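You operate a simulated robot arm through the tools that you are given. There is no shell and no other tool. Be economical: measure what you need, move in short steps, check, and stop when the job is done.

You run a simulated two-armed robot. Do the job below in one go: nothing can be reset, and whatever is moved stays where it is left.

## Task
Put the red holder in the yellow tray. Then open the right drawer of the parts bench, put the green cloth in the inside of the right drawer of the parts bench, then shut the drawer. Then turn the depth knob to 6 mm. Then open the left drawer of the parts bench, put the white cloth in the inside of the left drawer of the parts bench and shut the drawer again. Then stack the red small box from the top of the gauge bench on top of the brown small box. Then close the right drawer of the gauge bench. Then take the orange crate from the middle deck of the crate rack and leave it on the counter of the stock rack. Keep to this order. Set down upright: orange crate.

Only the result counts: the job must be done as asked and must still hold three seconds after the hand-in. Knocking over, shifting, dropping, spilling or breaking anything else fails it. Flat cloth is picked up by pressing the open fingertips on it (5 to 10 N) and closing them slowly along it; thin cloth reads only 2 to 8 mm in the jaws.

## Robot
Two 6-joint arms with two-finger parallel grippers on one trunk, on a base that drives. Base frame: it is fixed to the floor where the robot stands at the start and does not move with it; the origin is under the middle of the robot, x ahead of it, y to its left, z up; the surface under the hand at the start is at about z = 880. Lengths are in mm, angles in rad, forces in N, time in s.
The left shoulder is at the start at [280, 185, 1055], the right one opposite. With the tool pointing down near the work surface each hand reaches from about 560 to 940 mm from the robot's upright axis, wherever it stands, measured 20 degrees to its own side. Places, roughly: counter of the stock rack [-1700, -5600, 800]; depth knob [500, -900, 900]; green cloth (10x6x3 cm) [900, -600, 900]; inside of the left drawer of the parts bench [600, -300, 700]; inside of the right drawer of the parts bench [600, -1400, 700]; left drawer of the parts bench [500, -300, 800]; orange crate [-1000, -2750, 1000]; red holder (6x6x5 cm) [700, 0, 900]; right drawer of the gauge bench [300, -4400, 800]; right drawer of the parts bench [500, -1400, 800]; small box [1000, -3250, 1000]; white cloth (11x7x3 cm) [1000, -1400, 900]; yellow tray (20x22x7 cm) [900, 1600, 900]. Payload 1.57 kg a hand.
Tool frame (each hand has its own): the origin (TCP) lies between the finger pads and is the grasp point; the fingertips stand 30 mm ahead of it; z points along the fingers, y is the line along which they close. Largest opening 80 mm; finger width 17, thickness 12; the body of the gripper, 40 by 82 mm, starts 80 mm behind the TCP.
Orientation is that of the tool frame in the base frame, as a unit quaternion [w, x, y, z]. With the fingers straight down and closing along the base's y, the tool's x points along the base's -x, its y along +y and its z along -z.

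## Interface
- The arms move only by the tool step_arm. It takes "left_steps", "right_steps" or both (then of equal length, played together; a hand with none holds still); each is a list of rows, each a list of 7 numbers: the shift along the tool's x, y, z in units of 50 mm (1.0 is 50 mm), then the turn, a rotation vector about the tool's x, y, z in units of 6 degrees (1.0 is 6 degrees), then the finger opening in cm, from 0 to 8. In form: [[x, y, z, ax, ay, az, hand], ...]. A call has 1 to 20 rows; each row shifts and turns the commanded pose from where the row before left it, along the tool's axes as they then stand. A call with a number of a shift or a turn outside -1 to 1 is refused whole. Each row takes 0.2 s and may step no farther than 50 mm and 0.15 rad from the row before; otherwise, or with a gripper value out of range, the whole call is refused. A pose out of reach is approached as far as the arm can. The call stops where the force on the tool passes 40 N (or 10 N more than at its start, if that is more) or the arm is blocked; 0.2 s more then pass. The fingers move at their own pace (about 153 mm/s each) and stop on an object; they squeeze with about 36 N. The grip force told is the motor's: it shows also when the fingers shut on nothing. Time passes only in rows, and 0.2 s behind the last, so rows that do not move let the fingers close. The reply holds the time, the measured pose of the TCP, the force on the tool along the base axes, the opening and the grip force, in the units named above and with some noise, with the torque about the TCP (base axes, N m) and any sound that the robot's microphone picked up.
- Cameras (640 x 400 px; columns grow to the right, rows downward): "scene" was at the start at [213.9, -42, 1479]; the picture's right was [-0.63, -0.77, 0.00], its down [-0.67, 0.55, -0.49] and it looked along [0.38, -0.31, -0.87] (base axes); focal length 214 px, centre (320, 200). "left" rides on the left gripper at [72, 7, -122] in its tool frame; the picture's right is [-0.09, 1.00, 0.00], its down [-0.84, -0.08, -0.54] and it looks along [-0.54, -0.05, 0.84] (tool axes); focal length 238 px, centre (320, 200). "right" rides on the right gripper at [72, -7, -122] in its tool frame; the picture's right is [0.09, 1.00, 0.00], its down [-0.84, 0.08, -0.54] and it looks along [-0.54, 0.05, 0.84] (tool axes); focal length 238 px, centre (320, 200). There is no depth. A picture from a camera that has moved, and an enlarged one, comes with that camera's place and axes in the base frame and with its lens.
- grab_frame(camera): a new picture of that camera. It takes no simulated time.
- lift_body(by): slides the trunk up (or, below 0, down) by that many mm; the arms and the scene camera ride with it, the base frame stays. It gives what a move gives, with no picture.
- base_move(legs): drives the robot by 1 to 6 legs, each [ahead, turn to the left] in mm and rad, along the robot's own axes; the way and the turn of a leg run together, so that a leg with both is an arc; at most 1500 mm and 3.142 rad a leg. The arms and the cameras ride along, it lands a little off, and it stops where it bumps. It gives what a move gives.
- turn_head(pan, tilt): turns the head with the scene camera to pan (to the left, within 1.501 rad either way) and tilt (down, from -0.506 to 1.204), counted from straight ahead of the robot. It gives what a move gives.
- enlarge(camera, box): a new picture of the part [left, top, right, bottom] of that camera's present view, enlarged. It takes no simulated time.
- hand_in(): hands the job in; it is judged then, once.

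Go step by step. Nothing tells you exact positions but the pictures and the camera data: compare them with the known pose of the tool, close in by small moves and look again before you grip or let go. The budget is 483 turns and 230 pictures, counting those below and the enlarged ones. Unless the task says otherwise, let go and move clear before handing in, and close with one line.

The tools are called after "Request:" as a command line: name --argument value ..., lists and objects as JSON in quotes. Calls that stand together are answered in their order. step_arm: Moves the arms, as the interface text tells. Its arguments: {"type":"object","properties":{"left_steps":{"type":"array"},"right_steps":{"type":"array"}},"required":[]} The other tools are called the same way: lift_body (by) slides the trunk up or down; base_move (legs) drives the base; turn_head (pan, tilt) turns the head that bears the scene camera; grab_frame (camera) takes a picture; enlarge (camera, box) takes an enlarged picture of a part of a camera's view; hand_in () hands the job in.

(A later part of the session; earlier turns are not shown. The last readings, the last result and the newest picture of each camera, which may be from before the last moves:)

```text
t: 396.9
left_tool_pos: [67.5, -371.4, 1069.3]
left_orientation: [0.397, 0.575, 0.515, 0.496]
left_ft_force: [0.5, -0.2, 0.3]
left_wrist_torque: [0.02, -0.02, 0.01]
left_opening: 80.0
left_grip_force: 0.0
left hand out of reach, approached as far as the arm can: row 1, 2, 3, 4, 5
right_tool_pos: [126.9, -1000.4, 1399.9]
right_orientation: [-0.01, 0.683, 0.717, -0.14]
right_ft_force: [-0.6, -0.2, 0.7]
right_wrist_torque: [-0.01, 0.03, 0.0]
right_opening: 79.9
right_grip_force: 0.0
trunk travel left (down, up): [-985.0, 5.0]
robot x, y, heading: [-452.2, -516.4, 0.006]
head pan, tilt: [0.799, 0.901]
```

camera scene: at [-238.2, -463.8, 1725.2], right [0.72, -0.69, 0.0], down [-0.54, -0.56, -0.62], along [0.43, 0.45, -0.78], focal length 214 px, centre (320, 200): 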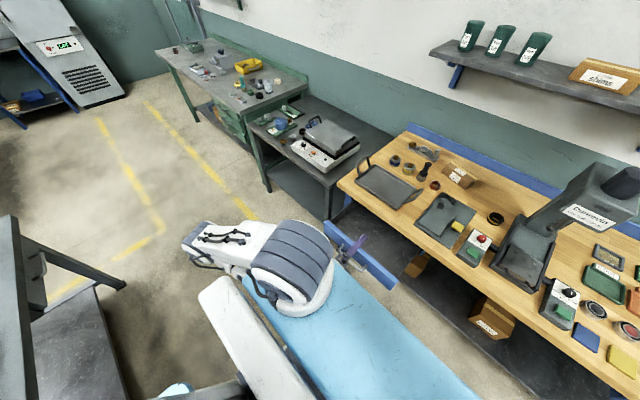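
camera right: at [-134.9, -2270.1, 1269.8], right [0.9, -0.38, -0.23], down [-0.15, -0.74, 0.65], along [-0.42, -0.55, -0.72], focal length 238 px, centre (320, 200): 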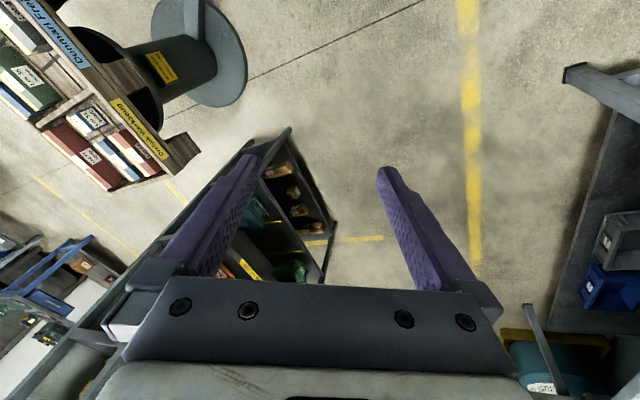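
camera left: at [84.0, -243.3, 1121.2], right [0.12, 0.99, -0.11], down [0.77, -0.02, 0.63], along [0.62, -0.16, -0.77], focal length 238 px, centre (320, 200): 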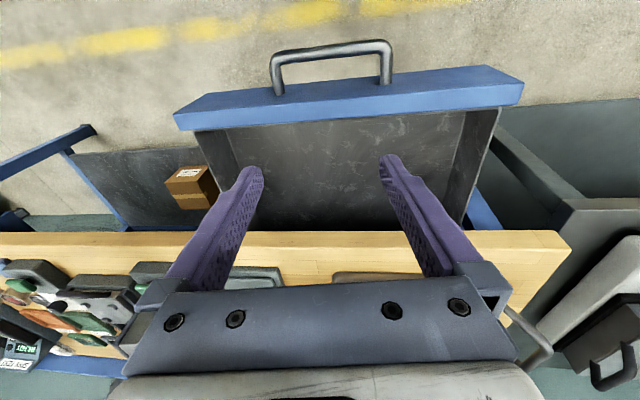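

The wrist sits almost on the shoulder's yaw axis (a singular spot). Moving the hand rightward across the front first.

Request:
step_arm --left_steps '[[-0.8, 0, 0, 0, 0, 0, 8], [-0.8, 0, 0, 0, 0, 0, 8], [-0.8, 0, 0, 0, 0, 0, 8], [-0.8, 0, 0, 0, 0, 0, 8], [-0.8, 0, 0, 0, 0, 0, 8]]'

Request:
step_arm --left_steps '[[0, 0, 0.8, 0, 0, 0, 8], [0, 0, 0.8, 0, 0, 0, 8], [0, 0, 0.8, 0, 0, 0, 8], [0, 0, 0.8, 0, 0, 0, 8]]'

Request:
grab_frame --camera "scene"

```text
t: 398.1
left_tool_pos: [66.8, -507.9, 1040.5]
left_orientation: [0.4, 0.575, 0.514, 0.496]
left_ft_force: [0.1, 0.3, 0.5]
left_wrist_torque: [0.02, -0.01, 0.02]
left_opening: 80.1
left_grip_force: 0.1
left hand out of reach, approached as far as the arm can: row 4, 5
right_tool_pos: [126.9, -999.4, 1399.0]
right_orientation: [-0.01, 0.683, 0.717, -0.139]
right_ft_force: [0.8, 1.3, -0.3]
right_wrist_torque: [-0.01, 0.03, 0.01]
right_opening: 80.0
right_grip_force: 0.0
trunk travel left (down, up): [-985.0, 5.0]
robot x, y, heading: [-451.9, -518.9, 0.008]
head pan, tilt: [0.799, 0.901]
```

```text
t: 399.1
left_tool_pos: [119.7, -495.5, 1019.4]
left_orientation: [0.398, 0.574, 0.515, 0.496]
left_ft_force: [-0.4, -0.3, 0.5]
left_wrist_torque: [-0.01, 0.01, 0.02]
left_opening: 80.0
left_grip_force: 0.1
left hand out of reach, approached as far as the arm can: row 1, 2, 3, 4
right_tool_pos: [125.4, -1001.7, 1398.9]
right_orientation: [-0.01, 0.683, 0.717, -0.139]
right_ft_force: [0.2, -0.3, -1.0]
right_wrist_torque: [-0.01, 0.0, 0.05]
right_opening: 80.1
right_grip_force: 0.0
trunk travel left (down, up): [-985.0, 5.0]
robot x, y, heading: [-455.4, -516.2, 0.003]
head pan, tilt: [0.799, 0.901]
```

```text
121 pictures are left
camera scene: at [-238.4, -463.8, 1725.2], right [0.72, -0.69, 0.0], down [-0.54, -0.56, -0.62], along [0.43, 0.45, -0.78], focal length 214 px, centre (320, 200)
```

scene: 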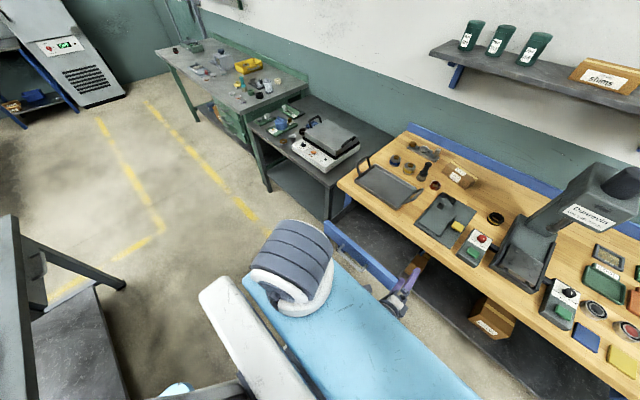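

Request:
step_arm --left_steps '[[0, 0, 0, -0.16, -0.96, 0.19, 8], [0, 0, 0, -0.16, -0.96, 0.19, 8], [0, 0, 0, -0.16, -0.96, 0.19, 8], [0, 0, 0, -0.16, -0.96, 0.19, 8], [0, 0, 0, -0.16, -0.96, 0.19, 8], [0, 0, 0, -0.16, -0.96, 0.19, 8], [0, 0, 0, -0.16, -0.96, 0.19, 8], [0, 0, 0, -0.16, -0.96, 0.19, 8]]'

Request:
step_arm --left_steps '[[0, 0, 0.8, 0, 0, 0, 8], [0, 0, 0.8, 0, 0, 0, 8], [0, 0, 0.8, 0, 0, 0, 8]]'

```text
t: 400.9
left_tool_pos: [5.0, -541.0, 1021.4]
left_orientation: [0.565, 0.733, 0.238, 0.296]
left_ft_force: [-0.1, 0.0, 0.6]
left_wrist_torque: [0.0, 0.0, 0.01]
left_opening: 80.1
left_grip_force: 0.0
left hand out of reach, approached as far as the arm can: row 1, 2, 3, 4, 5, 6, 7, 8
right_tool_pos: [126.6, -999.3, 1398.1]
right_orientation: [-0.009, 0.682, 0.718, -0.14]
right_ft_force: [-0.1, 0.5, -0.2]
right_wrist_torque: [0.03, -0.03, -0.04]
right_opening: 79.8
right_grip_force: 0.0
trunk travel left (down, up): [-985.0, 5.0]
robot x, y, heading: [-455.4, -519.3, 0.001]
head pan, tilt: [0.799, 0.901]
```

```text
t: 401.8
left_tool_pos: [47.4, -641.4, 998.8]
left_orientation: [0.565, 0.733, 0.239, 0.295]
left_ft_force: [0.0, -0.2, 0.6]
left_wrist_torque: [0.0, 0.0, -0.01]
left_opening: 79.9
left_grip_force: 0.1
left hand out of reach, approached as far as the arm can: row 1, 2, 3
right_tool_pos: [125.8, -1001.4, 1398.7]
right_orientation: [-0.009, 0.682, 0.718, -0.14]
right_ft_force: [0.4, -0.2, -0.3]
right_wrist_torque: [-0.02, 0.0, 0.01]
right_opening: 80.2
right_grip_force: 0.0
trunk travel left (down, up): [-985.0, 5.0]
robot x, y, heading: [-452.8, -519.7, -0.001]
head pan, tilt: [0.799, 0.901]
```

Request:
step_arm --left_steps '[[0, 0, 0.9, 0, 0, 0, 8], [0, 0, 0.9, 0, 0, 0, 8], [0, 0, 0.9, 0, 0, 0, 8], [0, 0, 0.9, 0, 0, 0, 8], [0, 0, 0.9, 0, 0, 0, 8]]'

Request:
turn_head --pan -0.1 --tilt 1.0

Request:
grab_frame --camera "scene"

```text
t: 402.9
left_tool_pos: [55.0, -658.1, 994.1]
left_orientation: [0.563, 0.734, 0.239, 0.294]
left_ft_force: [-0.5, -0.3, 0.5]
left_wrist_torque: [0.01, -0.01, 0.03]
left_opening: 80.0
left_grip_force: 0.0
left hand out of reach, approached as far as the arm can: row 1, 2, 3, 4, 5
right_tool_pos: [125.7, -1001.2, 1398.5]
right_orientation: [-0.009, 0.682, 0.718, -0.139]
right_ft_force: [0.1, -0.1, -0.9]
right_wrist_torque: [0.0, 0.0, 0.03]
right_opening: 79.9
right_grip_force: 0.1
trunk travel left (down, up): [-985.0, 5.0]
robot x, y, heading: [-453.7, -519.3, 0.004]
head pan, tilt: [0.799, 0.901]
```

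```text
t: 404.1
left_tool_pos: [53.3, -659.6, 993.6]
left_orientation: [0.564, 0.734, 0.239, 0.294]
left_ft_force: [0.0, 0.1, -0.1]
left_wrist_torque: [-0.01, 0.01, -0.04]
left_opening: 79.9
left_grip_force: 0.1
right_tool_pos: [125.4, -1001.3, 1399.1]
right_orientation: [-0.009, 0.682, 0.718, -0.14]
right_ft_force: [-0.5, 0.3, 0.0]
right_wrist_torque: [0.0, 0.0, -0.01]
right_opening: 79.9
right_grip_force: 0.1
trunk travel left (down, up): [-985.0, 5.0]
robot x, y, heading: [-456.5, -522.7, 0.006]
head pan, tilt: [-0.099, 1.0]
```

```text
120 pictures are left
camera scene: at [-221.5, -524.7, 1718.0], right [-0.09, -1.0, 0.0], down [-0.84, 0.08, -0.54], along [0.54, -0.05, -0.84], focal length 214 px, centre (320, 200)
```

scene: 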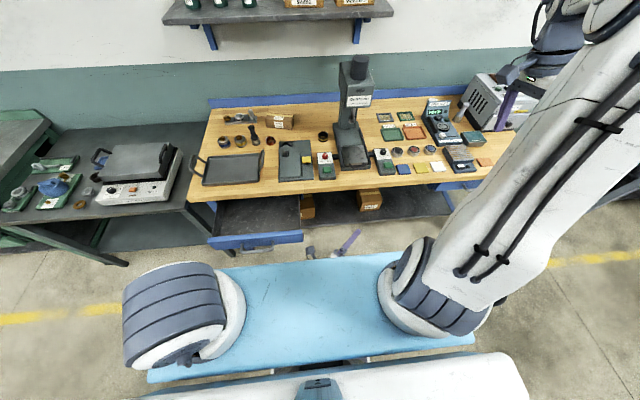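

The left arm needs a proper reset: I'll turn the robot into the open aisle, hang the arm straight down in front, and swing it up again.

Request:
base_move --legs '[[0, -1.571], [350, 0]]'

Request:
step_arm --left_steps '[[-0.1, -0.85, 0.2, 0.97, -0.16, 0, 8], [-0.1, -0.82, 0.3, 0.97, -0.16, 0, 8], [-0.1, -0.78, 0.4, 0.97, -0.16, 0, 8], [-0.1, -0.72, 0.5, 0.97, -0.16, 0, 8], [-0.1, -0.65, 0.6, 0.97, -0.16, 0, 8], [0, -0.58, 0.68, 0.97, -0.16, 0, 8], [0, -0.5, 0.75, 0.97, -0.16, 0, 8], [0, -0.4, 0.8, 0.97, -0.16, 0, 8], [0, -0.3, 0.85, 0.97, -0.16, 0, 8], [0, -0.2, 0.9, 0.97, -0.16, 0, 8], [0, -0.1, 0.9, 0.97, -0.16, 0, 8]]'

Request:
turn_head --pan 0.3 --tilt 1.1

Request:
grab_frame --camera "scene"

```text
t: 410.2
left_tool_pos: [-569.5, -1375.0, 994.4]
left_orientation: [0.609, 0.692, -0.342, -0.183]
left_ft_force: [0.7, 0.3, 0.2]
left_wrist_torque: [0.02, 0.02, -0.02]
left_opening: 80.1
left_grip_force: 0.0
right_tool_pos: [-908.4, -1457.1, 1399.2]
right_orientation: [-0.104, 0.989, 0.038, -0.094]
right_ft_force: [-0.5, 0.0, 0.5]
right_wrist_torque: [-0.03, 0.01, -0.01]
right_opening: 79.8
right_grip_force: 0.0
trunk travel left (down, up): [-985.0, 5.0]
robot x, y, heading: [-441.6, -863.2, -1.538]
head pan, tilt: [-0.099, 1.0]
```

```text
t: 412.6
left_tool_pos: [-381.2, -1238.0, 654.4]
left_orientation: [0.158, 0.887, -0.433, -0.021]
left_ft_force: [0.0, -0.2, 0.6]
left_wrist_torque: [0.0, 0.0, -0.03]
left_opening: 80.3
left_grip_force: 0.0
left hand out of reach, approached as far as the arm can: row 1, 2, 3, 4, 5, 6, 7, 8, 9, 10, 11
right_tool_pos: [-907.9, -1456.2, 1398.7]
right_orientation: [-0.104, 0.989, 0.039, -0.093]
right_ft_force: [0.2, 0.7, 0.5]
right_wrist_torque: [0.0, -0.01, 0.02]
right_opening: 79.8
right_grip_force: 0.0
trunk travel left (down, up): [-985.0, 5.0]
robot x, y, heading: [-442.3, -862.3, -1.541]
head pan, tilt: [-0.099, 1.0]
```

```text
t: 413.4
left_tool_pos: [-380.7, -1238.3, 654.8]
left_orientation: [0.158, 0.887, -0.433, -0.022]
left_ft_force: [-0.7, 0.1, -0.5]
left_wrist_torque: [0.0, 0.02, 0.01]
left_opening: 80.1
left_grip_force: 0.1
right_tool_pos: [-911.1, -1456.1, 1399.2]
right_orientation: [-0.105, 0.989, 0.039, -0.094]
right_ft_force: [0.3, 0.9, -0.8]
right_wrist_torque: [0.01, 0.01, -0.01]
right_opening: 80.2
right_grip_force: 0.1
trunk travel left (down, up): [-985.0, 5.0]
robot x, y, heading: [-443.5, -866.2, -1.54]
head pan, tilt: [0.3, 1.1]
```

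```text
119 pictures are left
camera scene: at [-414.6, -1083.8, 1711.4], right [-0.95, -0.32, 0.0], down [-0.29, 0.84, -0.45], along [0.15, -0.43, -0.89], focal length 214 px, centre (320, 200)
```

scene: 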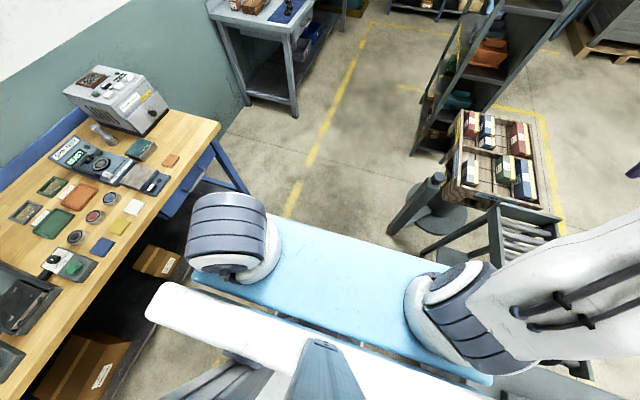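

Request:
step_arm --left_steps '[[0.56, -0.04, 0.75, 0, 0, 0, 8], [0.56, -0.04, 0.75, 0, 0, 0, 8], [0.56, -0.04, 0.75, 0, 0, 0, 8], [0.56, -0.04, 0.75, 0, 0, 0, 8], [0.56, -0.04, 0.75, 0, 0, 0, 8], [0.56, -0.04, 0.75, 0, 0, 0, 8], [0.56, -0.04, 0.75, 0, 0, 0, 8]]'

```text
t: 415.0
left_tool_pos: [-350.1, -1224.0, 626.1]
left_orientation: [0.159, 0.887, -0.433, -0.021]
left_ft_force: [0.1, 0.1, -0.6]
left_wrist_torque: [-0.03, -0.02, -0.01]
left_opening: 79.8
left_grip_force: 0.0
left hand out of reach, approached as far as the arm can: row 1, 2, 3, 4, 5, 6, 7
right_tool_pos: [-907.9, -1457.9, 1398.8]
right_orientation: [-0.103, 0.99, 0.038, -0.092]
right_ft_force: [0.1, 0.1, -0.3]
right_wrist_torque: [0.0, 0.0, -0.01]
right_opening: 79.9
right_grip_force: 0.2
trunk travel left (down, up): [-985.0, 5.0]
robot x, y, heading: [-442.6, -863.0, -1.539]
head pan, tilt: [0.3, 1.1]
```

I'll leave the left arm hanging and put the right arm into its free forward-tilt mode by precessing its lean counter-clockwise.

Request:
step_arm --right_steps '[[0, 0, 0, -0.18, -0.21, -0.95, 8], [0, 0, 0, -0.18, -0.21, -0.95, 8], [0, 0, 0, -0.18, -0.21, -0.95, 8], [0, 0, 0, -0.18, -0.21, -0.95, 8], [0, 0, 0, -0.18, -0.21, -0.95, 8], [0, 0, 0, -0.18, -0.21, -0.95, 8], [0, 0, 0, -0.18, -0.21, -0.95, 8], [0, 0, 0, -0.18, -0.21, -0.95, 8], [0, 0, 0, -0.18, -0.21, -0.95, 8], [0, 0, 0, -0.18, -0.21, -0.95, 8], [0, 0, 0, -0.18, -0.21, -0.95, 8], [0, 0, 0, -0.18, -0.21, -0.95, 8], [0, 0, 0, -0.18, -0.21, -0.95, 8], [0, 0, 0, -0.18, -0.21, -0.95, 8], [0, 0, 0, -0.18, -0.21, -0.95, 8], [0, 0, 0, -0.18, -0.21, -0.95, 8], [0, 0, 0, -0.18, -0.21, -0.95, 8], [0, 0, 0, -0.18, -0.21, -0.95, 8], [0, 0, 0, -0.18, -0.21, -0.95, 8], [0, 0, 0, -0.18, -0.21, -0.95, 8]]'

```text
t: 419.2
left_tool_pos: [-351.0, -1225.2, 626.4]
left_orientation: [0.158, 0.887, -0.433, -0.021]
left_ft_force: [0.4, 0.3, -0.9]
left_wrist_torque: [-0.01, 0.01, 0.01]
left_opening: 80.1
left_grip_force: 0.0
right_tool_pos: [-510.9, -1479.2, 1317.6]
right_orientation: [0.029, 0.473, 0.869, -0.14]
right_ft_force: [1.1, -0.5, 0.3]
right_wrist_torque: [0.0, 0.01, 0.0]
right_opening: 80.1
right_grip_force: 0.0
right hand out of reach, approached as far as the arm can: row 8, 9, 10, 11, 12, 13, 14, 15, 16, 17, 18, 19, 20
trunk travel left (down, up): [-985.0, 5.0]
robot x, y, heading: [-440.7, -860.9, -1.539]
head pan, tilt: [0.3, 1.1]
```

Request:
step_arm --right_steps '[[0, 0, 0, 0.52, -0.84, 0, 8], [0, 0, 0, 0.52, -0.84, 0, 8], [0, 0, 0, 0.52, -0.84, 0, 8], [0, 0, 0, 0.52, -0.84, 0, 8], [0, 0, 0, 0, 0, 1, 8], [0, 0, 0, 0, 0, 1, 8], [0, 0, 0, 0, 0, 1, 8], [0, 0, 0, 0, 0, 1, 8], [0, 0, 0, 0, 0, 1, 8]]'

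Request:
step_arm --right_steps '[[-0.6, -0.5, 0.3, 0, 0, 0, 8], [-0.6, -0.5, 0.3, 0, 0, 0, 8], [-0.6, -0.5, 0.3, 0, 0, 0, 8]]'

```text
t: 421.2
left_tool_pos: [-351.6, -1225.2, 627.0]
left_orientation: [0.158, 0.887, -0.433, -0.022]
left_ft_force: [0.3, 0.2, -0.4]
left_wrist_torque: [0.01, 0.01, 0.0]
left_opening: 80.0
left_grip_force: 0.0
right_tool_pos: [-509.7, -1482.4, 1319.7]
right_orientation: [0.207, 0.642, 0.689, -0.265]
right_ft_force: [-0.2, 0.3, -0.8]
right_wrist_torque: [-0.02, -0.01, 0.01]
right_opening: 80.0
right_grip_force: 0.1
trunk travel left (down, up): [-985.0, 5.0]
robot x, y, heading: [-441.6, -864.0, -1.533]
head pan, tilt: [0.3, 1.1]
```

```text
t: 422.0
left_tool_pos: [-350.2, -1224.9, 625.7]
left_orientation: [0.158, 0.887, -0.433, -0.02]
left_ft_force: [-0.1, -0.9, 0.2]
left_wrist_torque: [0.0, 0.0, 0.0]
left_opening: 80.0
left_grip_force: 0.1
right_tool_pos: [-581.7, -1581.3, 1348.3]
right_orientation: [0.209, 0.642, 0.688, -0.266]
right_ft_force: [0.2, 0.0, -0.3]
right_wrist_torque: [-0.02, -0.02, 0.02]
right_opening: 79.9
right_grip_force: 0.1
trunk travel left (down, up): [-985.0, 5.0]
robot x, y, heading: [-444.0, -863.5, -1.539]
head pan, tilt: [0.3, 1.1]
```

The right arm is free again (tilted 39° forward). Driving to the bench near the white cloth and looking for it.

Request:
base_move --legs '[[350, 0], [0, 1.54], [300, 0]]'

Request:
turn_head --pan -0.2 --tilt 0.7

Request:
grab_frame --camera "scene"

Request:
grab_frame --camera "right"

```text
t: 429.7
left_tool_pos: [228.0, -1126.1, 627.2]
left_orientation: [0.129, 0.938, 0.309, 0.096]
left_ft_force: [0.0, -0.8, 1.1]
left_wrist_torque: [0.02, 0.01, -0.01]
left_opening: 79.8
left_grip_force: 0.1
right_tool_pos: [579.4, -1367.4, 1347.4]
right_orientation: [0.334, -0.021, 0.941, -0.046]
right_ft_force: [-0.6, -0.2, -0.1]
right_wrist_torque: [-0.02, 0.01, 0.0]
right_opening: 80.0
right_grip_force: 0.0
trunk travel left (down, up): [-985.0, 5.0]
robot x, y, heading: [-135.3, -1209.1, 0.0]
head pan, tilt: [0.3, 1.1]
```

```text
t: 430.6
left_tool_pos: [228.8, -1126.4, 625.7]
left_orientation: [0.128, 0.938, 0.309, 0.095]
left_ft_force: [0.3, 0.1, -0.4]
left_wrist_torque: [0.02, 0.0, 0.02]
left_opening: 80.0
left_grip_force: 0.0
right_tool_pos: [579.2, -1368.2, 1346.9]
right_orientation: [0.334, -0.021, 0.941, -0.046]
right_ft_force: [-0.5, -0.4, -0.2]
right_wrist_torque: [-0.03, -0.02, 0.0]
right_opening: 79.9
right_grip_force: 0.0
trunk travel left (down, up): [-985.0, 5.0]
robot x, y, heading: [-132.0, -1208.5, -0.0]
head pan, tilt: [-0.201, 0.7]
```

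```text
118 pictures are left
camera scene: at [111.5, -1225.5, 1741.3], right [-0.2, -0.98, 0.0], down [-0.63, 0.13, -0.76], along [0.75, -0.15, -0.64], focal length 214 px, centre (320, 200)
```

scene: 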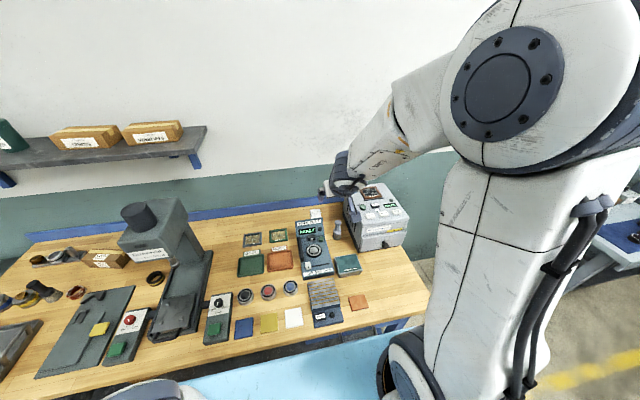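

```text
117 pictures are left
camera right: at [447.8, -1371.1, 1396.8], right [-0.08, 0.98, -0.16], down [0.31, 0.17, 0.94], along [0.95, 0.03, -0.32], focal length 238 px, centre (320, 200)
```

right: 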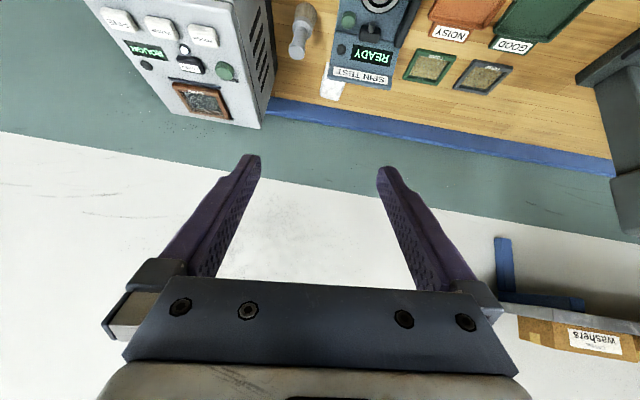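

Request:
enlarge --camera "right" --box '[270, 0, 430, 120]'

Request:
enlarge --camera "scene" --box '[270, 190, 390, 270]'

```text
3.33 times, centred on (350, 60) of right
camera zoom: at [447.8, -1371.1, 1396.8], right [-0.08, 0.98, -0.16], down [0.31, 0.17, 0.94], along [0.95, 0.03, -0.32], focal length 794 px, centre (220, 667)
```

zoom: 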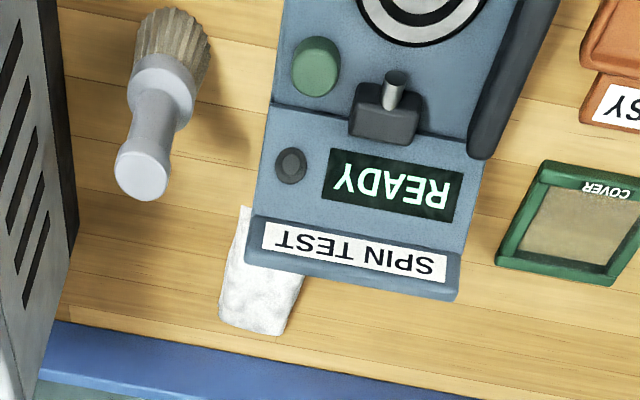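

```text
5.00 times, centred on (330, 230) of scene
camera zoom: at [111.5, -1225.5, 1741.3], right [-0.2, -0.98, 0.0], down [-0.63, 0.13, -0.76], along [0.75, -0.15, -0.64], focal length 1072 px, centre (270, 50)
```

zoom: 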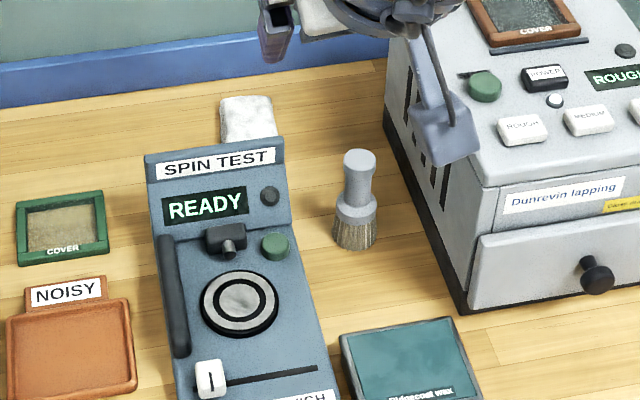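

To get full downward reach again the right wrist must pass exactly through its aligned position. Yawing the tilt direction slightly left, then un-tilting.

Request:
step_arm --right_steps '[[0, 0, 0, -0.59, -0.07, -0.77, 8], [0, 0, 0, -0.59, -0.07, -0.77, 8], [0, 0, 0, -0.59, -0.07, -0.77, 8], [0, 0, 0, 0, 1, 0, 8], [0, 0, 0, 0, 1, 0, 8], [0, 0, 0, 0, 1, 0, 8], [0, 0, 0, 0, 1, 0, 8], [0, 0, 0, 0, 1, 0, 8], [0, 0, 0, 0, 1, 0, 8]]'

```text
t: 432.6
left_tool_pos: [228.5, -1126.1, 625.2]
left_orientation: [0.128, 0.938, 0.309, 0.095]
left_ft_force: [-0.9, 0.4, 0.0]
left_wrist_torque: [0.02, -0.01, 0.05]
left_opening: 80.1
left_grip_force: 0.1
right_tool_pos: [550.8, -1332.1, 1281.9]
right_orientation: [0.046, -0.16, 0.982, -0.091]
right_ft_force: [0.0, 0.4, 0.0]
right_wrist_torque: [-0.02, -0.01, -0.02]
right_opening: 79.8
right_grip_force: 0.1
right hand out of reach, approached as far as the arm can: row 2, 3, 4, 5, 6, 7, 8, 9
trunk travel left (down, up): [-985.0, 5.0]
robot x, y, heading: [-134.6, -1210.4, 0.007]
head pan, tilt: [-0.201, 0.7]
```

Insight: the wrist can only go around on its outer side. Extending outward, then un-tilting first and levelling sideways after.

Request:
step_arm --right_steps '[[-0.8, 0, 0, 0, 0, 0, 8], [-0.8, 0, 0, 0, 0, 0, 8], [-0.8, 0, 0, 0, 0, 0, 8], [0, 0, 0, 0, 1, 0, 8], [0, 0, 0, 0, 1, 0, 8], [0, 0, 0, 0, 1, 0, 8], [0, 0, 0, -0.7, 0, 0, 8], [0, 0, 0, -0.7, 0, 0, 8]]'

```text
t: 434.4
left_tool_pos: [227.8, -1126.2, 625.5]
left_orientation: [0.128, 0.938, 0.309, 0.094]
left_ft_force: [0.3, 0.7, -0.1]
left_wrist_torque: [0.01, 0.01, 0.0]
left_opening: 79.9
left_grip_force: 0.1
right_tool_pos: [620.2, -1312.5, 1240.3]
right_orientation: [-0.094, -0.141, 0.974, -0.149]
right_ft_force: [0.3, -0.1, -0.2]
right_wrist_torque: [0.02, 0.03, 0.02]
right_opening: 80.0
right_grip_force: 0.1
right hand out of reach, approached as far as the arm can: row 1, 2, 3, 4, 5, 6, 7, 8
trunk travel left (down, up): [-985.0, 5.0]
robot x, y, heading: [-131.6, -1205.4, 0.0]
head pan, tilt: [-0.201, 0.7]
```

Request:
step_arm --right_steps '[[0, 0, 0, -0.225, 0.264, 0.93, 8], [0, 0, 0, -0.225, 0.264, 0.93, 8], [0, 0, 0, -0.225, 0.264, 0.93, 8], [0, 0, 0, -0.225, 0.264, 0.93, 8], [0, 0, 0, -0.225, 0.264, 0.93, 8], [0, 0, 0, -0.225, 0.264, 0.93, 8], [0, 0, 0, -0.225, 0.264, 0.93, 8], [0, 0, 0, -0.225, 0.264, 0.93, 8], [0, 0, 0, -0.225, 0.264, 0.93, 8], [0, 0, 0, -0.225, 0.264, 0.93, 8]]'

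```text
t: 436.6
left_tool_pos: [228.1, -1126.2, 625.6]
left_orientation: [0.128, 0.938, 0.309, 0.095]
left_ft_force: [-0.1, 0.6, -0.2]
left_wrist_torque: [0.0, 0.03, 0.03]
left_opening: 79.8
left_grip_force: 0.0
right_tool_pos: [567.3, -1463.8, 1187.5]
right_orientation: [-0.095, 0.346, 0.919, -0.161]
right_ft_force: [-0.6, -0.6, -0.2]
right_wrist_torque: [-0.03, -0.02, -0.02]
right_opening: 80.1
right_grip_force: 0.1
right hand out of reach, approached as far as the arm can: row 1, 2, 3, 4, 5, 6, 7, 8, 9, 10
trunk travel left (down, up): [-985.0, 5.0]
robot x, y, heading: [-134.2, -1212.1, 0.005]
head pan, tilt: [-0.201, 0.7]
```

Trying to pass the hand straight through its aligned direction from the back-right lean to the front-left.

Request:
step_arm --right_steps '[[0, 0, 0, -0.98, -0.17, 0, 8], [0, 0, 0, -0.98, -0.17, 0, 8], [0, 0, 0, -0.98, -0.17, 0, 8], [0, 0, 0, -0.98, -0.17, 0, 8], [0, 0, 0, -0.98, -0.17, 0, 8], [0, 0, 0, -0.98, -0.17, 0, 8], [0, 0, 0, -0.98, -0.17, 0, 8], [0, 0, 0, -0.98, -0.17, 0, 8], [0, 0, 0, -0.98, -0.17, 0, 8], [0, 0, 0, -0.98, -0.17, 0, 8]]'

Request:
grab_frame --camera "scene"

```text
t: 438.8
left_tool_pos: [227.4, -1125.4, 626.6]
left_orientation: [0.129, 0.937, 0.309, 0.095]
left_ft_force: [-1.5, 0.6, 0.5]
left_wrist_torque: [0.02, 0.03, 0.0]
left_opening: 79.8
left_grip_force: 0.1
right_tool_pos: [505.5, -1469.0, 1128.9]
right_orientation: [0.17, 0.323, 0.911, 0.192]
right_ft_force: [0.2, 0.0, 0.6]
right_wrist_torque: [0.0, 0.0, 0.01]
right_opening: 80.0
right_grip_force: 0.1
right hand out of reach, approached as far as the arm can: row 1, 2, 3, 4, 5, 6, 7
trunk travel left (down, up): [-985.0, 5.0]
robot x, y, heading: [-133.5, -1209.6, 0.002]
head pan, tilt: [-0.201, 0.7]
```

```text
114 pictures are left
camera scene: at [111.7, -1225.4, 1741.3], right [-0.2, -0.98, 0.0], down [-0.63, 0.13, -0.76], along [0.75, -0.15, -0.64], focal length 214 px, centre (320, 200)
```

scene: 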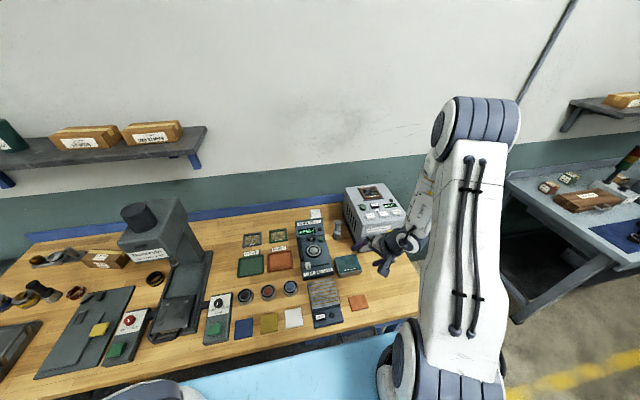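

Crossed — the last rows were free on the new side. Now precessing counter-clockwise round to an inward lean.

Request:
step_arm --right_steps '[[0, 0, 0, -0.186, 0.46, -0.86, 8], [0, 0, 0, -0.186, 0.46, -0.86, 8], [0, 0, 0, -0.186, 0.46, -0.86, 8], [0, 0, 0, -0.186, 0.46, -0.86, 8], [0, 0, 0, -0.186, 0.46, -0.86, 8], [0, 0, 0, -0.186, 0.46, -0.86, 8], [0, 0, 0, -0.186, 0.46, -0.86, 8], [0, 0, 0, -0.186, 0.46, -0.86, 8], [0, 0, 0, -0.186, 0.46, -0.86, 8], [0, 0, 0, -0.186, 0.46, -0.86, 8], [0, 0, 0, -0.186, 0.46, -0.86, 8], [0, 0, 0, -0.186, 0.46, -0.86, 8], [0, 0, 0, -0.186, 0.46, -0.86, 8], [0, 0, 0, -0.186, 0.46, -0.86, 8], [0, 0, 0, -0.186, 0.46, -0.86, 8], [0, 0, 0, -0.186, 0.46, -0.86, 8], [0, 0, 0, -0.186, 0.46, -0.86, 8], [0, 0, 0, -0.186, 0.46, -0.86, 8], [0, 0, 0, -0.186, 0.46, -0.86, 8], [0, 0, 0, -0.186, 0.46, -0.86, 8]]'

```text
t: 443.0
left_tool_pos: [228.0, -1126.5, 626.0]
left_orientation: [0.127, 0.938, 0.31, 0.095]
left_ft_force: [0.0, 0.2, -0.5]
left_wrist_torque: [0.01, -0.02, 0.02]
left_opening: 79.9
left_grip_force: 0.1
right_tool_pos: [505.2, -1468.4, 1127.6]
right_orientation: [-0.084, -0.621, 0.739, 0.248]
right_ft_force: [-0.1, 0.8, 0.4]
right_wrist_torque: [-0.01, -0.01, 0.0]
right_opening: 79.9
right_grip_force: 0.1
trunk travel left (down, up): [-985.0, 5.0]
robot x, y, heading: [-133.9, -1212.8, -0.001]
head pan, tilt: [-0.201, 0.7]
```

Request:
step_arm --right_steps '[[0, 0, 0, 0.93, 0.36, 0, 8], [0, 0, 0, 0.93, 0.36, 0, 8], [0, 0, 0, 0.93, 0.36, 0, 8], [0, 0, 0, 0.93, 0.36, 0, 8], [0, 0, 0, 0.93, 0.36, 0, 8]]'

```text
t: 444.2
left_tool_pos: [230.3, -1126.0, 626.7]
left_orientation: [0.128, 0.938, 0.309, 0.095]
left_ft_force: [-0.2, 0.1, -0.4]
left_wrist_torque: [-0.03, 0.01, 0.01]
left_opening: 79.9
left_grip_force: 0.1
right_tool_pos: [506.8, -1468.4, 1129.0]
right_orientation: [0.002, -0.643, 0.766, 0.003]
right_ft_force: [-0.1, -0.3, 0.2]
right_wrist_torque: [0.0, -0.01, -0.01]
right_opening: 79.8
right_grip_force: 0.1
trunk travel left (down, up): [-985.0, 5.0]
robot x, y, heading: [-130.5, -1204.8, 0.001]
head pan, tilt: [-0.201, 0.7]
```

The right hand is vertical and free again. Rolling it to 180° (camera on the far side), raising it, then lowering the trunk and driving up to the bench.

Request:
step_arm --right_steps '[[0, 0, -0.6, 0, 0, -1, 8], [0, 0, -0.6, 0, 0, -1, 8], [0, 0, -0.6, 0, 0, -1, 8], [0, 0, -0.5, 0, 0, -1, 8], [0, 0, 0, 0, 0, -1, 8], [0, 0, 0, 0, 0, -1, 8], [0, 0, 0, 0, 0, -1, 8], [0, 0, 0, 0, 0, -1, 8], [0, 0, 0, 0, 0, -1, 8], [0, 0, 0, 0, 0, -1, 8], [0, 0, 0, 0, 0, -1, 8], [0, 0, 0, 0, 0, -1, 8], [0, 0, 0, 0, 0, -1, 8], [0, 0, 0, 0, 0, -1, 8], [0, 0, 0, 0, 0, -1, 8], [0, 0, 0, 0, 0, -1, 8], [0, 0, 0, 0, 0, -0.7, 8]]'

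Request:
lift_body --by -150

```text
t: 447.8
left_tool_pos: [229.1, -1125.3, 626.6]
left_orientation: [0.128, 0.938, 0.309, 0.095]
left_ft_force: [-0.1, 0.1, 0.1]
left_wrist_torque: [-0.01, -0.01, -0.01]
left_opening: 79.9
left_grip_force: 0.0
right_tool_pos: [502.2, -1371.4, 1230.5]
right_orientation: [0.016, 1.0, -0.006, 0.001]
right_ft_force: [0.4, 0.8, 0.8]
right_wrist_torque: [-0.01, -0.01, -0.03]
right_opening: 79.8
right_grip_force: 0.0
right hand out of reach, approached as far as the arm can: row 14, 15, 16, 17
trunk travel left (down, up): [-985.0, 5.0]
robot x, y, heading: [-129.7, -1210.4, 0.004]
head pan, tilt: [-0.201, 0.7]
```

```text
t: 449.6
left_tool_pos: [228.1, -1126.4, 475.7]
left_orientation: [0.128, 0.937, 0.309, 0.095]
left_ft_force: [0.0, 0.2, 0.0]
left_wrist_torque: [0.0, 0.0, -0.03]
left_opening: 80.1
left_grip_force: 0.0
right_tool_pos: [504.0, -1374.7, 1080.4]
right_orientation: [0.014, 1.0, -0.007, 0.0]
right_ft_force: [-0.1, -0.1, -0.5]
right_wrist_torque: [0.01, 0.0, 0.0]
right_opening: 79.9
right_grip_force: 0.1
trunk travel left (down, up): [-835.0, 155.0]
robot x, y, heading: [-133.3, -1207.7, 0.004]
head pan, tilt: [-0.201, 0.7]
```

Request:
step_arm --right_steps '[[0, 0, 0, 0, 0, 1, 8], [0, 0, -0.3, 0, 0, 0.6, 8]]'

Request:
base_move --legs '[[140, 0]]'

Request:
step_arm --right_steps '[[0.8, 0, 0, 0, 0, 0, 8], [0.8, 0, 0, 0, 0, 0, 8], [0.8, 0, 0, 0, 0, 0, 8], [0.8, 0, 0, 0, 0, 0, 8], [0.8, 0, 0, 0, 0, 0, 8], [0, 0, 0, 0, 0, 0, 8]]'

Request:
grab_frame --camera "right"

Request:
grab_frame --camera "scene"

```text
t: 450.1
left_tool_pos: [229.2, -1126.8, 476.0]
left_orientation: [0.127, 0.937, 0.31, 0.095]
left_ft_force: [0.1, -0.9, -0.5]
left_wrist_torque: [-0.03, 0.01, 0.0]
left_opening: 80.2
left_grip_force: 0.1
right_tool_pos: [504.5, -1373.8, 1096.5]
right_orientation: [0.015, 0.996, -0.091, 0.002]
right_ft_force: [0.5, 0.0, -0.6]
right_wrist_torque: [0.01, 0.01, 0.03]
right_opening: 80.0
right_grip_force: 0.0
trunk travel left (down, up): [-835.0, 155.0]
robot x, y, heading: [-137.1, -1209.6, -0.0]
head pan, tilt: [-0.201, 0.7]
```

```text
t: 451.5
left_tool_pos: [369.7, -1125.2, 475.7]
left_orientation: [0.129, 0.937, 0.31, 0.095]
left_ft_force: [-0.1, -0.3, 0.1]
left_wrist_torque: [-0.02, -0.01, 0.0]
left_opening: 79.9
left_grip_force: 0.1
right_tool_pos: [643.2, -1374.6, 1096.1]
right_orientation: [0.015, 0.996, -0.09, 0.002]
right_ft_force: [-0.8, -0.5, -0.4]
right_wrist_torque: [0.04, -0.01, 0.02]
right_opening: 80.0
right_grip_force: 0.1
trunk travel left (down, up): [-835.0, 155.0]
robot x, y, heading: [4.7, -1211.5, 0.003]
head pan, tilt: [-0.201, 0.7]
```

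```text
t: 452.9
left_tool_pos: [370.6, -1126.2, 476.4]
left_orientation: [0.128, 0.937, 0.31, 0.095]
left_ft_force: [0.5, 0.1, 0.5]
left_wrist_torque: [0.02, 0.03, 0.0]
left_opening: 79.7
left_grip_force: 0.1
right_tool_pos: [839.9, -1408.5, 1099.0]
right_orientation: [0.014, 0.996, -0.09, 0.001]
right_ft_force: [-0.9, -0.7, 0.9]
right_wrist_torque: [0.01, 0.0, 0.0]
right_opening: 79.9
right_grip_force: 0.0
trunk travel left (down, up): [-835.0, 155.0]
robot x, y, heading: [4.2, -1211.0, -0.001]
head pan, tilt: [-0.201, 0.7]
```

```text
113 pictures are left
camera right: at [912.7, -1412.9, 1220.9], right [-0.09, -1.0, 0.03], down [-0.84, 0.09, 0.54], along [-0.54, 0.02, -0.84], focal length 238 px, centre (320, 200)
```

right: 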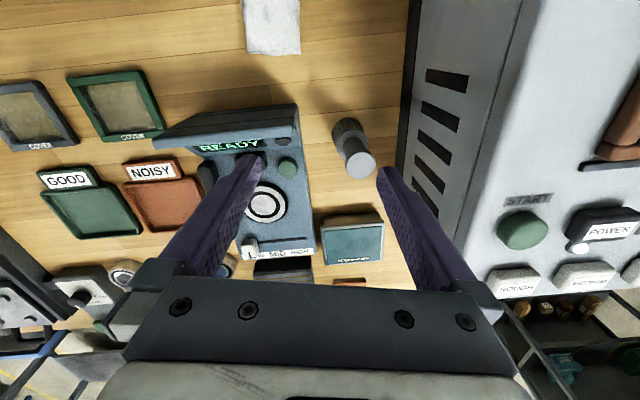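

```text
112 pictures are left
camera scene: at [253.5, -1225.3, 1591.3], right [-0.2, -0.98, 0.0], down [-0.63, 0.13, -0.76], along [0.75, -0.15, -0.64], focal length 214 px, centre (320, 200)
```

scene: 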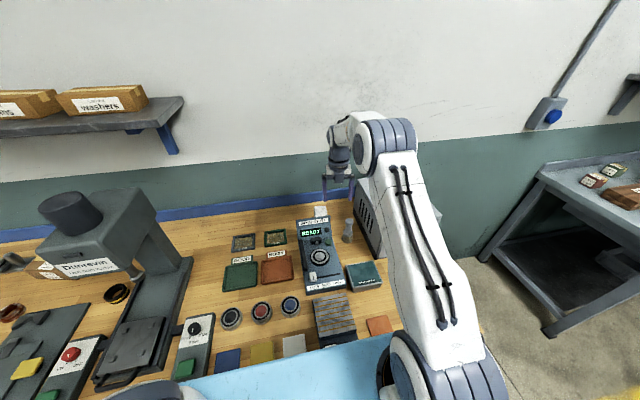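

The white cloth is clearly visible at about x 913–1023, y -1339…-1400. Tilting the hand 20° forward for reach and moving above its near half.

Request:
step_arm --right_steps '[[0, 0, 0, 0, 1, 0, 8], [0, 0, 0, 0, 1, 0, 8], [0, 0, 0, 0, 1, 0, 8], [0, 0, 0, 0, 0.3, 0, 8], [0.36, -0.37, 0.5, 0, 0, 0, 8], [0.36, -0.37, 0.5, 0, 0, 0, 8], [0.36, -0.37, 0.5, 0, 0, 0, 8], [0, 0, 0, 0, 0, 0, 8]]'

Request:
grab_frame --camera "right"

```text
t: 454.7
left_tool_pos: [370.8, -1126.5, 475.4]
left_orientation: [0.128, 0.938, 0.309, 0.095]
left_ft_force: [0.4, -0.6, -1.2]
left_wrist_torque: [0.0, -0.02, 0.01]
left_opening: 79.9
left_grip_force: 0.1
right_tool_pos: [925.2, -1370.4, 1044.8]
right_orientation: [0.03, 0.981, -0.086, 0.173]
right_ft_force: [0.5, -0.1, 0.1]
right_wrist_torque: [0.0, 0.0, 0.0]
right_opening: 80.0
right_grip_force: 0.0
trunk travel left (down, up): [-835.0, 155.0]
robot x, y, heading: [4.1, -1207.1, 0.004]
head pan, tilt: [-0.201, 0.7]
```

```text
111 pictures are left
camera right: at [953.2, -1365.3, 1183.0], right [-0.09, -0.99, 0.06], down [-0.97, 0.11, 0.22], along [-0.23, -0.04, -0.97], focal length 238 px, centre (320, 200)
```

right: 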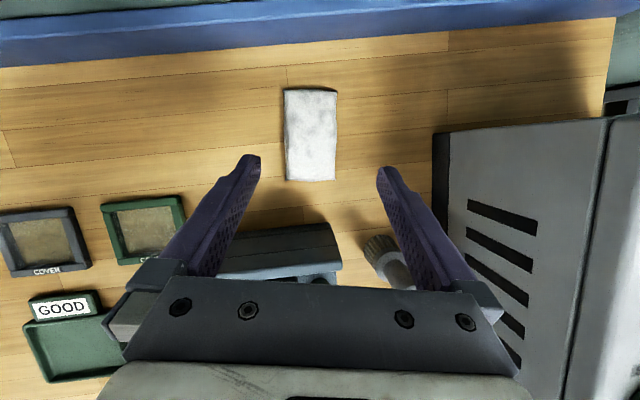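

Request:
step_arm --right_steps '[[-0.13, -0.02, 0.7, 0, 0, 0, 8], [-0.13, -0.02, 0.7, 0, 0, 0, 8], [-0.13, -0.01, 0.6, 0, 0, 0, 8], [0, 0, 0.3, 0, 0, 0, 8], [0, 0, 0.2, 0, 0, 0, 8], [0, 0, 0, 0, 0, 0, 8]]'

Request:
grab_frame --camera "right"

```text
t: 456.1
left_tool_pos: [369.1, -1127.0, 475.9]
left_orientation: [0.129, 0.937, 0.309, 0.094]
left_ft_force: [-0.3, -1.1, -0.1]
left_wrist_torque: [0.03, 0.0, 0.01]
left_opening: 80.3
left_grip_force: 0.0
right_tool_pos: [951.4, -1373.8, 921.1]
right_orientation: [0.031, 0.981, -0.087, 0.173]
right_ft_force: [-1.3, -0.3, -0.2]
right_wrist_torque: [0.0, -0.02, -0.01]
right_opening: 80.2
right_grip_force: 0.1
trunk travel left (down, up): [-835.0, 155.0]
robot x, y, heading: [7.7, -1210.2, 0.004]
head pan, tilt: [-0.201, 0.7]
```

```text
110 pictures are left
camera right: at [979.1, -1370.0, 1059.1], right [-0.09, -0.99, 0.06], down [-0.97, 0.11, 0.22], along [-0.23, -0.04, -0.97], focal length 238 px, centre (320, 200)
```

right: 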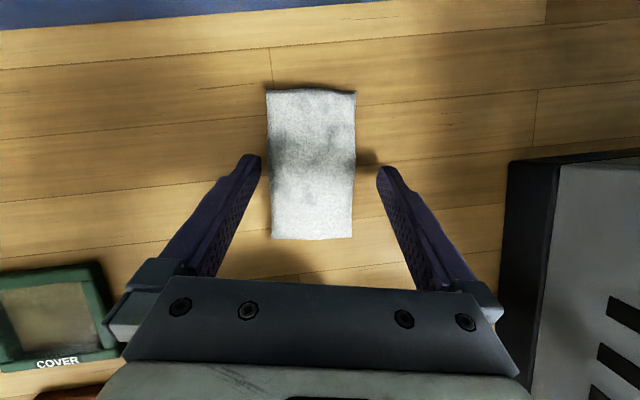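

The cloth lies between the fingers. Closing slowly and lifting.

Request:
step_arm --right_steps '[[0, -0.04, 0.04, 0, 0, 0, 8], [0, 0, 0, 0, 0, 0, 7], [0, 0, 0, 0, 0, 0, 6], [0, 0, 0, 0, 0, 0, 5], [0, 0, 0, 0, 0, 0, 4], [0, 0, 0, 0, 0, 0, 3], [0, 0, 0, 0, 0, 0, 2], [0, 0, 0, 0, 0, 0, 2]]'

Request:
step_arm --right_steps '[[0, 0, -0.3, 0, 0, 0, 2], [0, 0, -0.7, 0, 0, 0, 2], [0, 0, -0.9, 0, 0, 0, 2], [0, 0, -0.9, 0, 0, 0, 2], [-0.3, 0, -0.8, 0, 0, 0, 2]]'

Request:
grab_frame --camera "right"

```text
t: 457.9
left_tool_pos: [370.9, -1125.1, 476.4]
left_orientation: [0.128, 0.938, 0.309, 0.095]
left_ft_force: [0.0, 0.9, -0.1]
left_wrist_torque: [0.0, 0.0, -0.03]
left_opening: 80.3
left_grip_force: 0.1
right_tool_pos: [951.0, -1372.6, 919.2]
right_orientation: [0.03, 0.981, -0.086, 0.173]
right_ft_force: [-0.4, 0.4, 1.4]
right_wrist_torque: [0.09, 0.05, 0.04]
right_opening: 64.6
right_grip_force: 35.9
trunk travel left (down, up): [-835.0, 155.0]
robot x, y, heading: [4.1, -1205.8, -0.006]
head pan, tilt: [-0.201, 0.7]
```

```text
t: 459.1
left_tool_pos: [369.1, -1125.8, 475.5]
left_orientation: [0.128, 0.938, 0.309, 0.096]
left_ft_force: [0.4, 0.2, 0.2]
left_wrist_torque: [-0.01, -0.02, -0.05]
left_opening: 80.0
left_grip_force: 0.1
right_tool_pos: [876.6, -1355.5, 1081.5]
right_orientation: [0.03, 0.981, -0.086, 0.172]
right_ft_force: [0.3, -0.7, 0.2]
right_wrist_torque: [-0.01, -0.02, 0.01]
right_opening: 64.4
right_grip_force: 35.9
trunk travel left (down, up): [-835.0, 155.0]
robot x, y, heading: [7.2, -1212.1, 0.005]
head pan, tilt: [-0.201, 0.7]
```

```text
109 pictures are left
camera right: at [904.6, -1349.9, 1219.7], right [-0.09, -0.99, 0.06], down [-0.97, 0.1, 0.22], along [-0.23, -0.04, -0.97], focal length 238 px, centre (320, 200)
```

right: 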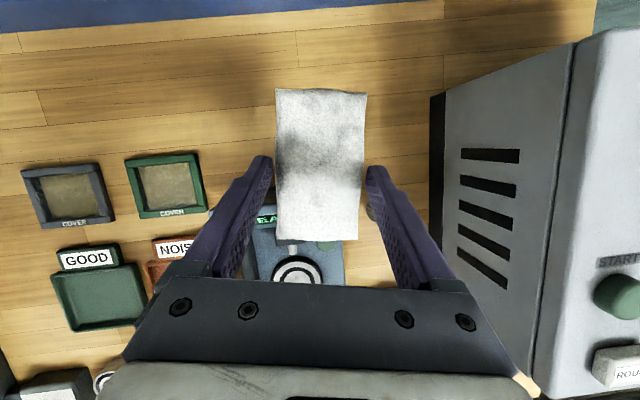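

White cloth gripped. Retracting it and driving to the open left drawer.

Request:
step_arm --right_steps '[[-0.7, 0, -0.4, 0, 0, 0, 2], [-0.7, 0, -0.4, 0, 0, 0, 2], [-0.7, 0, -0.4, 0, 0, 0, 2], [-0.7, 0, -0.2, 0, 0, 0, 2]]'

Request:
base_move --legs '[[-445, 0], [0, 1.5708], [1090, 0], [0, -1.5708]]'

Request:
turn_head --pan -0.1 --tilt 0.8

Request:
grab_frame --camera "scene"

```text
t: 460.1
left_tool_pos: [370.8, -1126.3, 476.3]
left_orientation: [0.128, 0.938, 0.309, 0.096]
left_ft_force: [-0.3, -0.5, 0.2]
left_wrist_torque: [0.0, 0.02, -0.04]
left_opening: 80.1
left_grip_force: 0.1
right_tool_pos: [725.5, -1328.6, 1098.5]
right_orientation: [0.03, 0.981, -0.086, 0.173]
right_ft_force: [0.7, 0.4, -0.1]
right_wrist_torque: [0.0, 0.01, -0.01]
right_opening: 64.4
right_grip_force: 36.2
trunk travel left (down, up): [-835.0, 155.0]
robot x, y, heading: [6.8, -1207.1, 0.002]
head pan, tilt: [-0.201, 0.7]
```

```text
t: 475.6
left_tool_pos: [-72.4, -35.9, 475.7]
left_orientation: [0.13, 0.94, 0.302, 0.095]
left_ft_force: [-0.6, -0.3, -0.5]
left_wrist_torque: [-0.02, -0.04, 0.01]
left_opening: 79.9
left_grip_force: 0.1
right_tool_pos: [279.7, -243.6, 1099.7]
right_orientation: [0.031, 0.98, -0.093, 0.173]
right_ft_force: [0.0, -0.9, -0.2]
right_wrist_torque: [0.0, -0.01, -0.01]
right_opening: 63.6
right_grip_force: 36.8
trunk travel left (down, up): [-835.0, 155.0]
robot x, y, heading: [-435.5, -108.4, -0.014]
head pan, tilt: [-0.201, 0.7]
```

```text
t: 476.3
left_tool_pos: [-73.1, -36.4, 475.6]
left_orientation: [0.129, 0.94, 0.302, 0.094]
left_ft_force: [0.2, 0.0, -1.5]
left_wrist_torque: [0.0, -0.04, -0.01]
left_opening: 80.1
left_grip_force: 0.1
right_tool_pos: [280.4, -243.5, 1099.1]
right_orientation: [0.032, 0.98, -0.094, 0.174]
right_ft_force: [0.7, 0.3, -0.6]
right_wrist_torque: [0.01, 0.0, 0.03]
right_opening: 63.4
right_grip_force: 36.0
trunk travel left (down, up): [-835.0, 155.0]
robot x, y, heading: [-437.0, -113.1, -0.011]
head pan, tilt: [-0.099, 0.799]
```

```text
108 pictures are left
camera scene: at [-194.2, -125.0, 1583.1], right [-0.11, -0.99, 0.0], down [-0.71, 0.08, -0.7], along [0.69, -0.08, -0.72], focal length 214 px, centre (320, 200)
```

scene: 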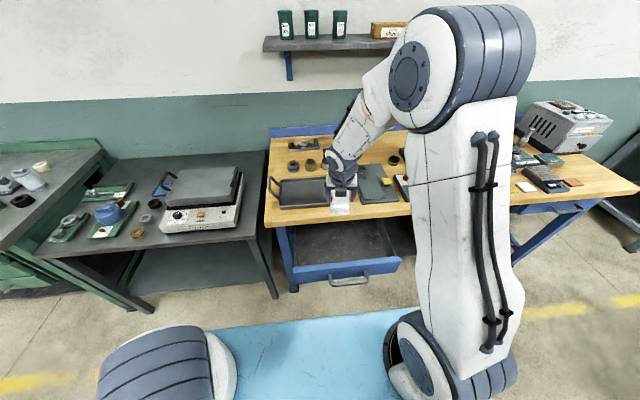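

Lowering the trunk and placing the cloth into the drawer.

Request:
lift_body --by -85

Request:
step_arm --right_steps '[[-0.4, 0.55, 0.1, 0, 0, 0, 2], [-0.31, 0, 0.85, 0, 0, 0, 2], [-0.31, 0, 0.85, 0, 0, 0, 2], [-0.31, 0, 0.85, 0, 0, 0, 2], [0, 0, 0, 0, 0, 0, 2]]'

Request:
grab_frame --camera "right"

Request:
enlarge --camera "scene" --box '[240, 150, 440, 300]'

```text
t: 477.5
left_tool_pos: [-72.9, -36.2, 391.5]
left_orientation: [0.13, 0.94, 0.302, 0.094]
left_ft_force: [-0.4, 0.8, 0.5]
left_wrist_torque: [0.01, -0.03, -0.02]
left_opening: 79.8
left_grip_force: 0.2
right_tool_pos: [279.7, -244.8, 1014.2]
right_orientation: [0.033, 0.98, -0.094, 0.174]
right_ft_force: [0.3, 0.0, -0.3]
right_wrist_torque: [0.01, 0.0, -0.03]
right_opening: 64.0
right_grip_force: 36.3
trunk travel left (down, up): [-750.0, 240.0]
robot x, y, heading: [-436.7, -111.5, -0.016]
head pan, tilt: [-0.099, 0.799]
```

```text
t: 478.7
left_tool_pos: [-72.2, -35.4, 389.8]
left_orientation: [0.129, 0.94, 0.302, 0.095]
left_ft_force: [0.3, -0.1, 0.0]
left_wrist_torque: [0.01, -0.01, 0.0]
left_opening: 80.2
left_grip_force: 0.2
right_tool_pos: [256.1, -273.4, 867.2]
right_orientation: [0.032, 0.98, -0.094, 0.173]
right_ft_force: [-0.5, 0.5, -0.5]
right_wrist_torque: [-0.01, -0.01, 0.01]
right_opening: 63.8
right_grip_force: 36.3
trunk travel left (down, up): [-750.0, 240.0]
robot x, y, heading: [-435.6, -117.2, -0.008]
head pan, tilt: [-0.099, 0.799]
```

```text
107 pictures are left
camera right: at [284.6, -267.9, 1005.5], right [-0.11, -0.99, 0.06], down [-0.97, 0.12, 0.22], along [-0.23, -0.03, -0.97], focal length 238 px, centre (320, 200)
```

right: 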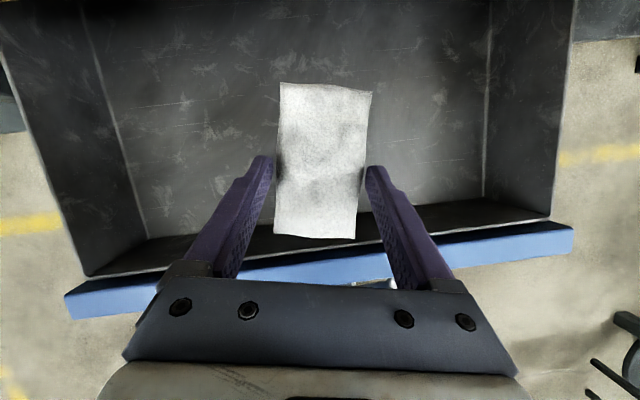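

```text
2.67 times, centred on (340, 225) of scene
camera zoom: at [-194.1, -125.0, 1498.0], right [-0.11, -0.99, 0.0], down [-0.71, 0.08, -0.7], along [0.69, -0.08, -0.72], focal length 572 px, centre (267, 133)
```

zoom: 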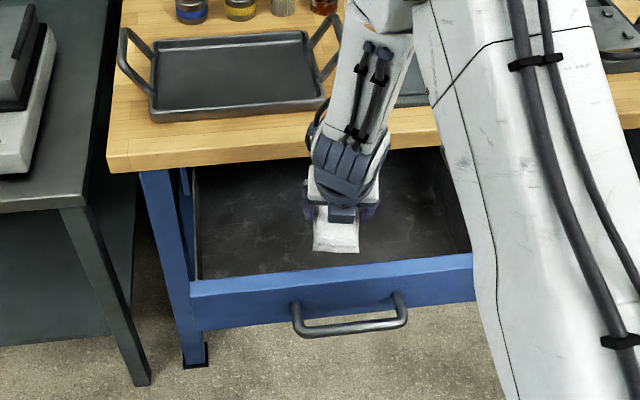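

Request:
step_arm --right_steps '[[0.1, 0, 0.9, 0, 0, 0, 2], [-0.2, 0, 0.55, 0, 0, 0, 2], [-0.07, 0, 0.18, 0, 0, 0, 2], [-0.05, 0, 0.14, 0, 0, 0, 2], [-0.05, 0, 0.14, 0, 0, 0, 2], [-0.04, 0, 0.1, 0, 0, 0, 2]]'

```text
t: 480.0
left_tool_pos: [-72.3, -35.8, 391.3]
left_orientation: [0.13, 0.94, 0.302, 0.094]
left_ft_force: [-0.5, -0.6, 0.4]
left_wrist_torque: [-0.03, 0.0, 0.0]
left_opening: 79.9
left_grip_force: 0.1
right_tool_pos: [283.9, -279.6, 778.2]
right_orientation: [0.031, 0.978, -0.094, 0.183]
right_ft_force: [0.9, -0.3, 15.9]
right_wrist_torque: [0.2, 0.57, 0.06]
right_opening: 63.8
right_grip_force: 36.0
trunk travel left (down, up): [-750.0, 240.0]
robot x, y, heading: [-434.7, -111.8, -0.013]
head pan, tilt: [-0.099, 0.799]
stopped in row 6 (right hand): the force on the tool passed its limit at 43 N (the readings are from after the stop); the commanded pose is now the measured one
```

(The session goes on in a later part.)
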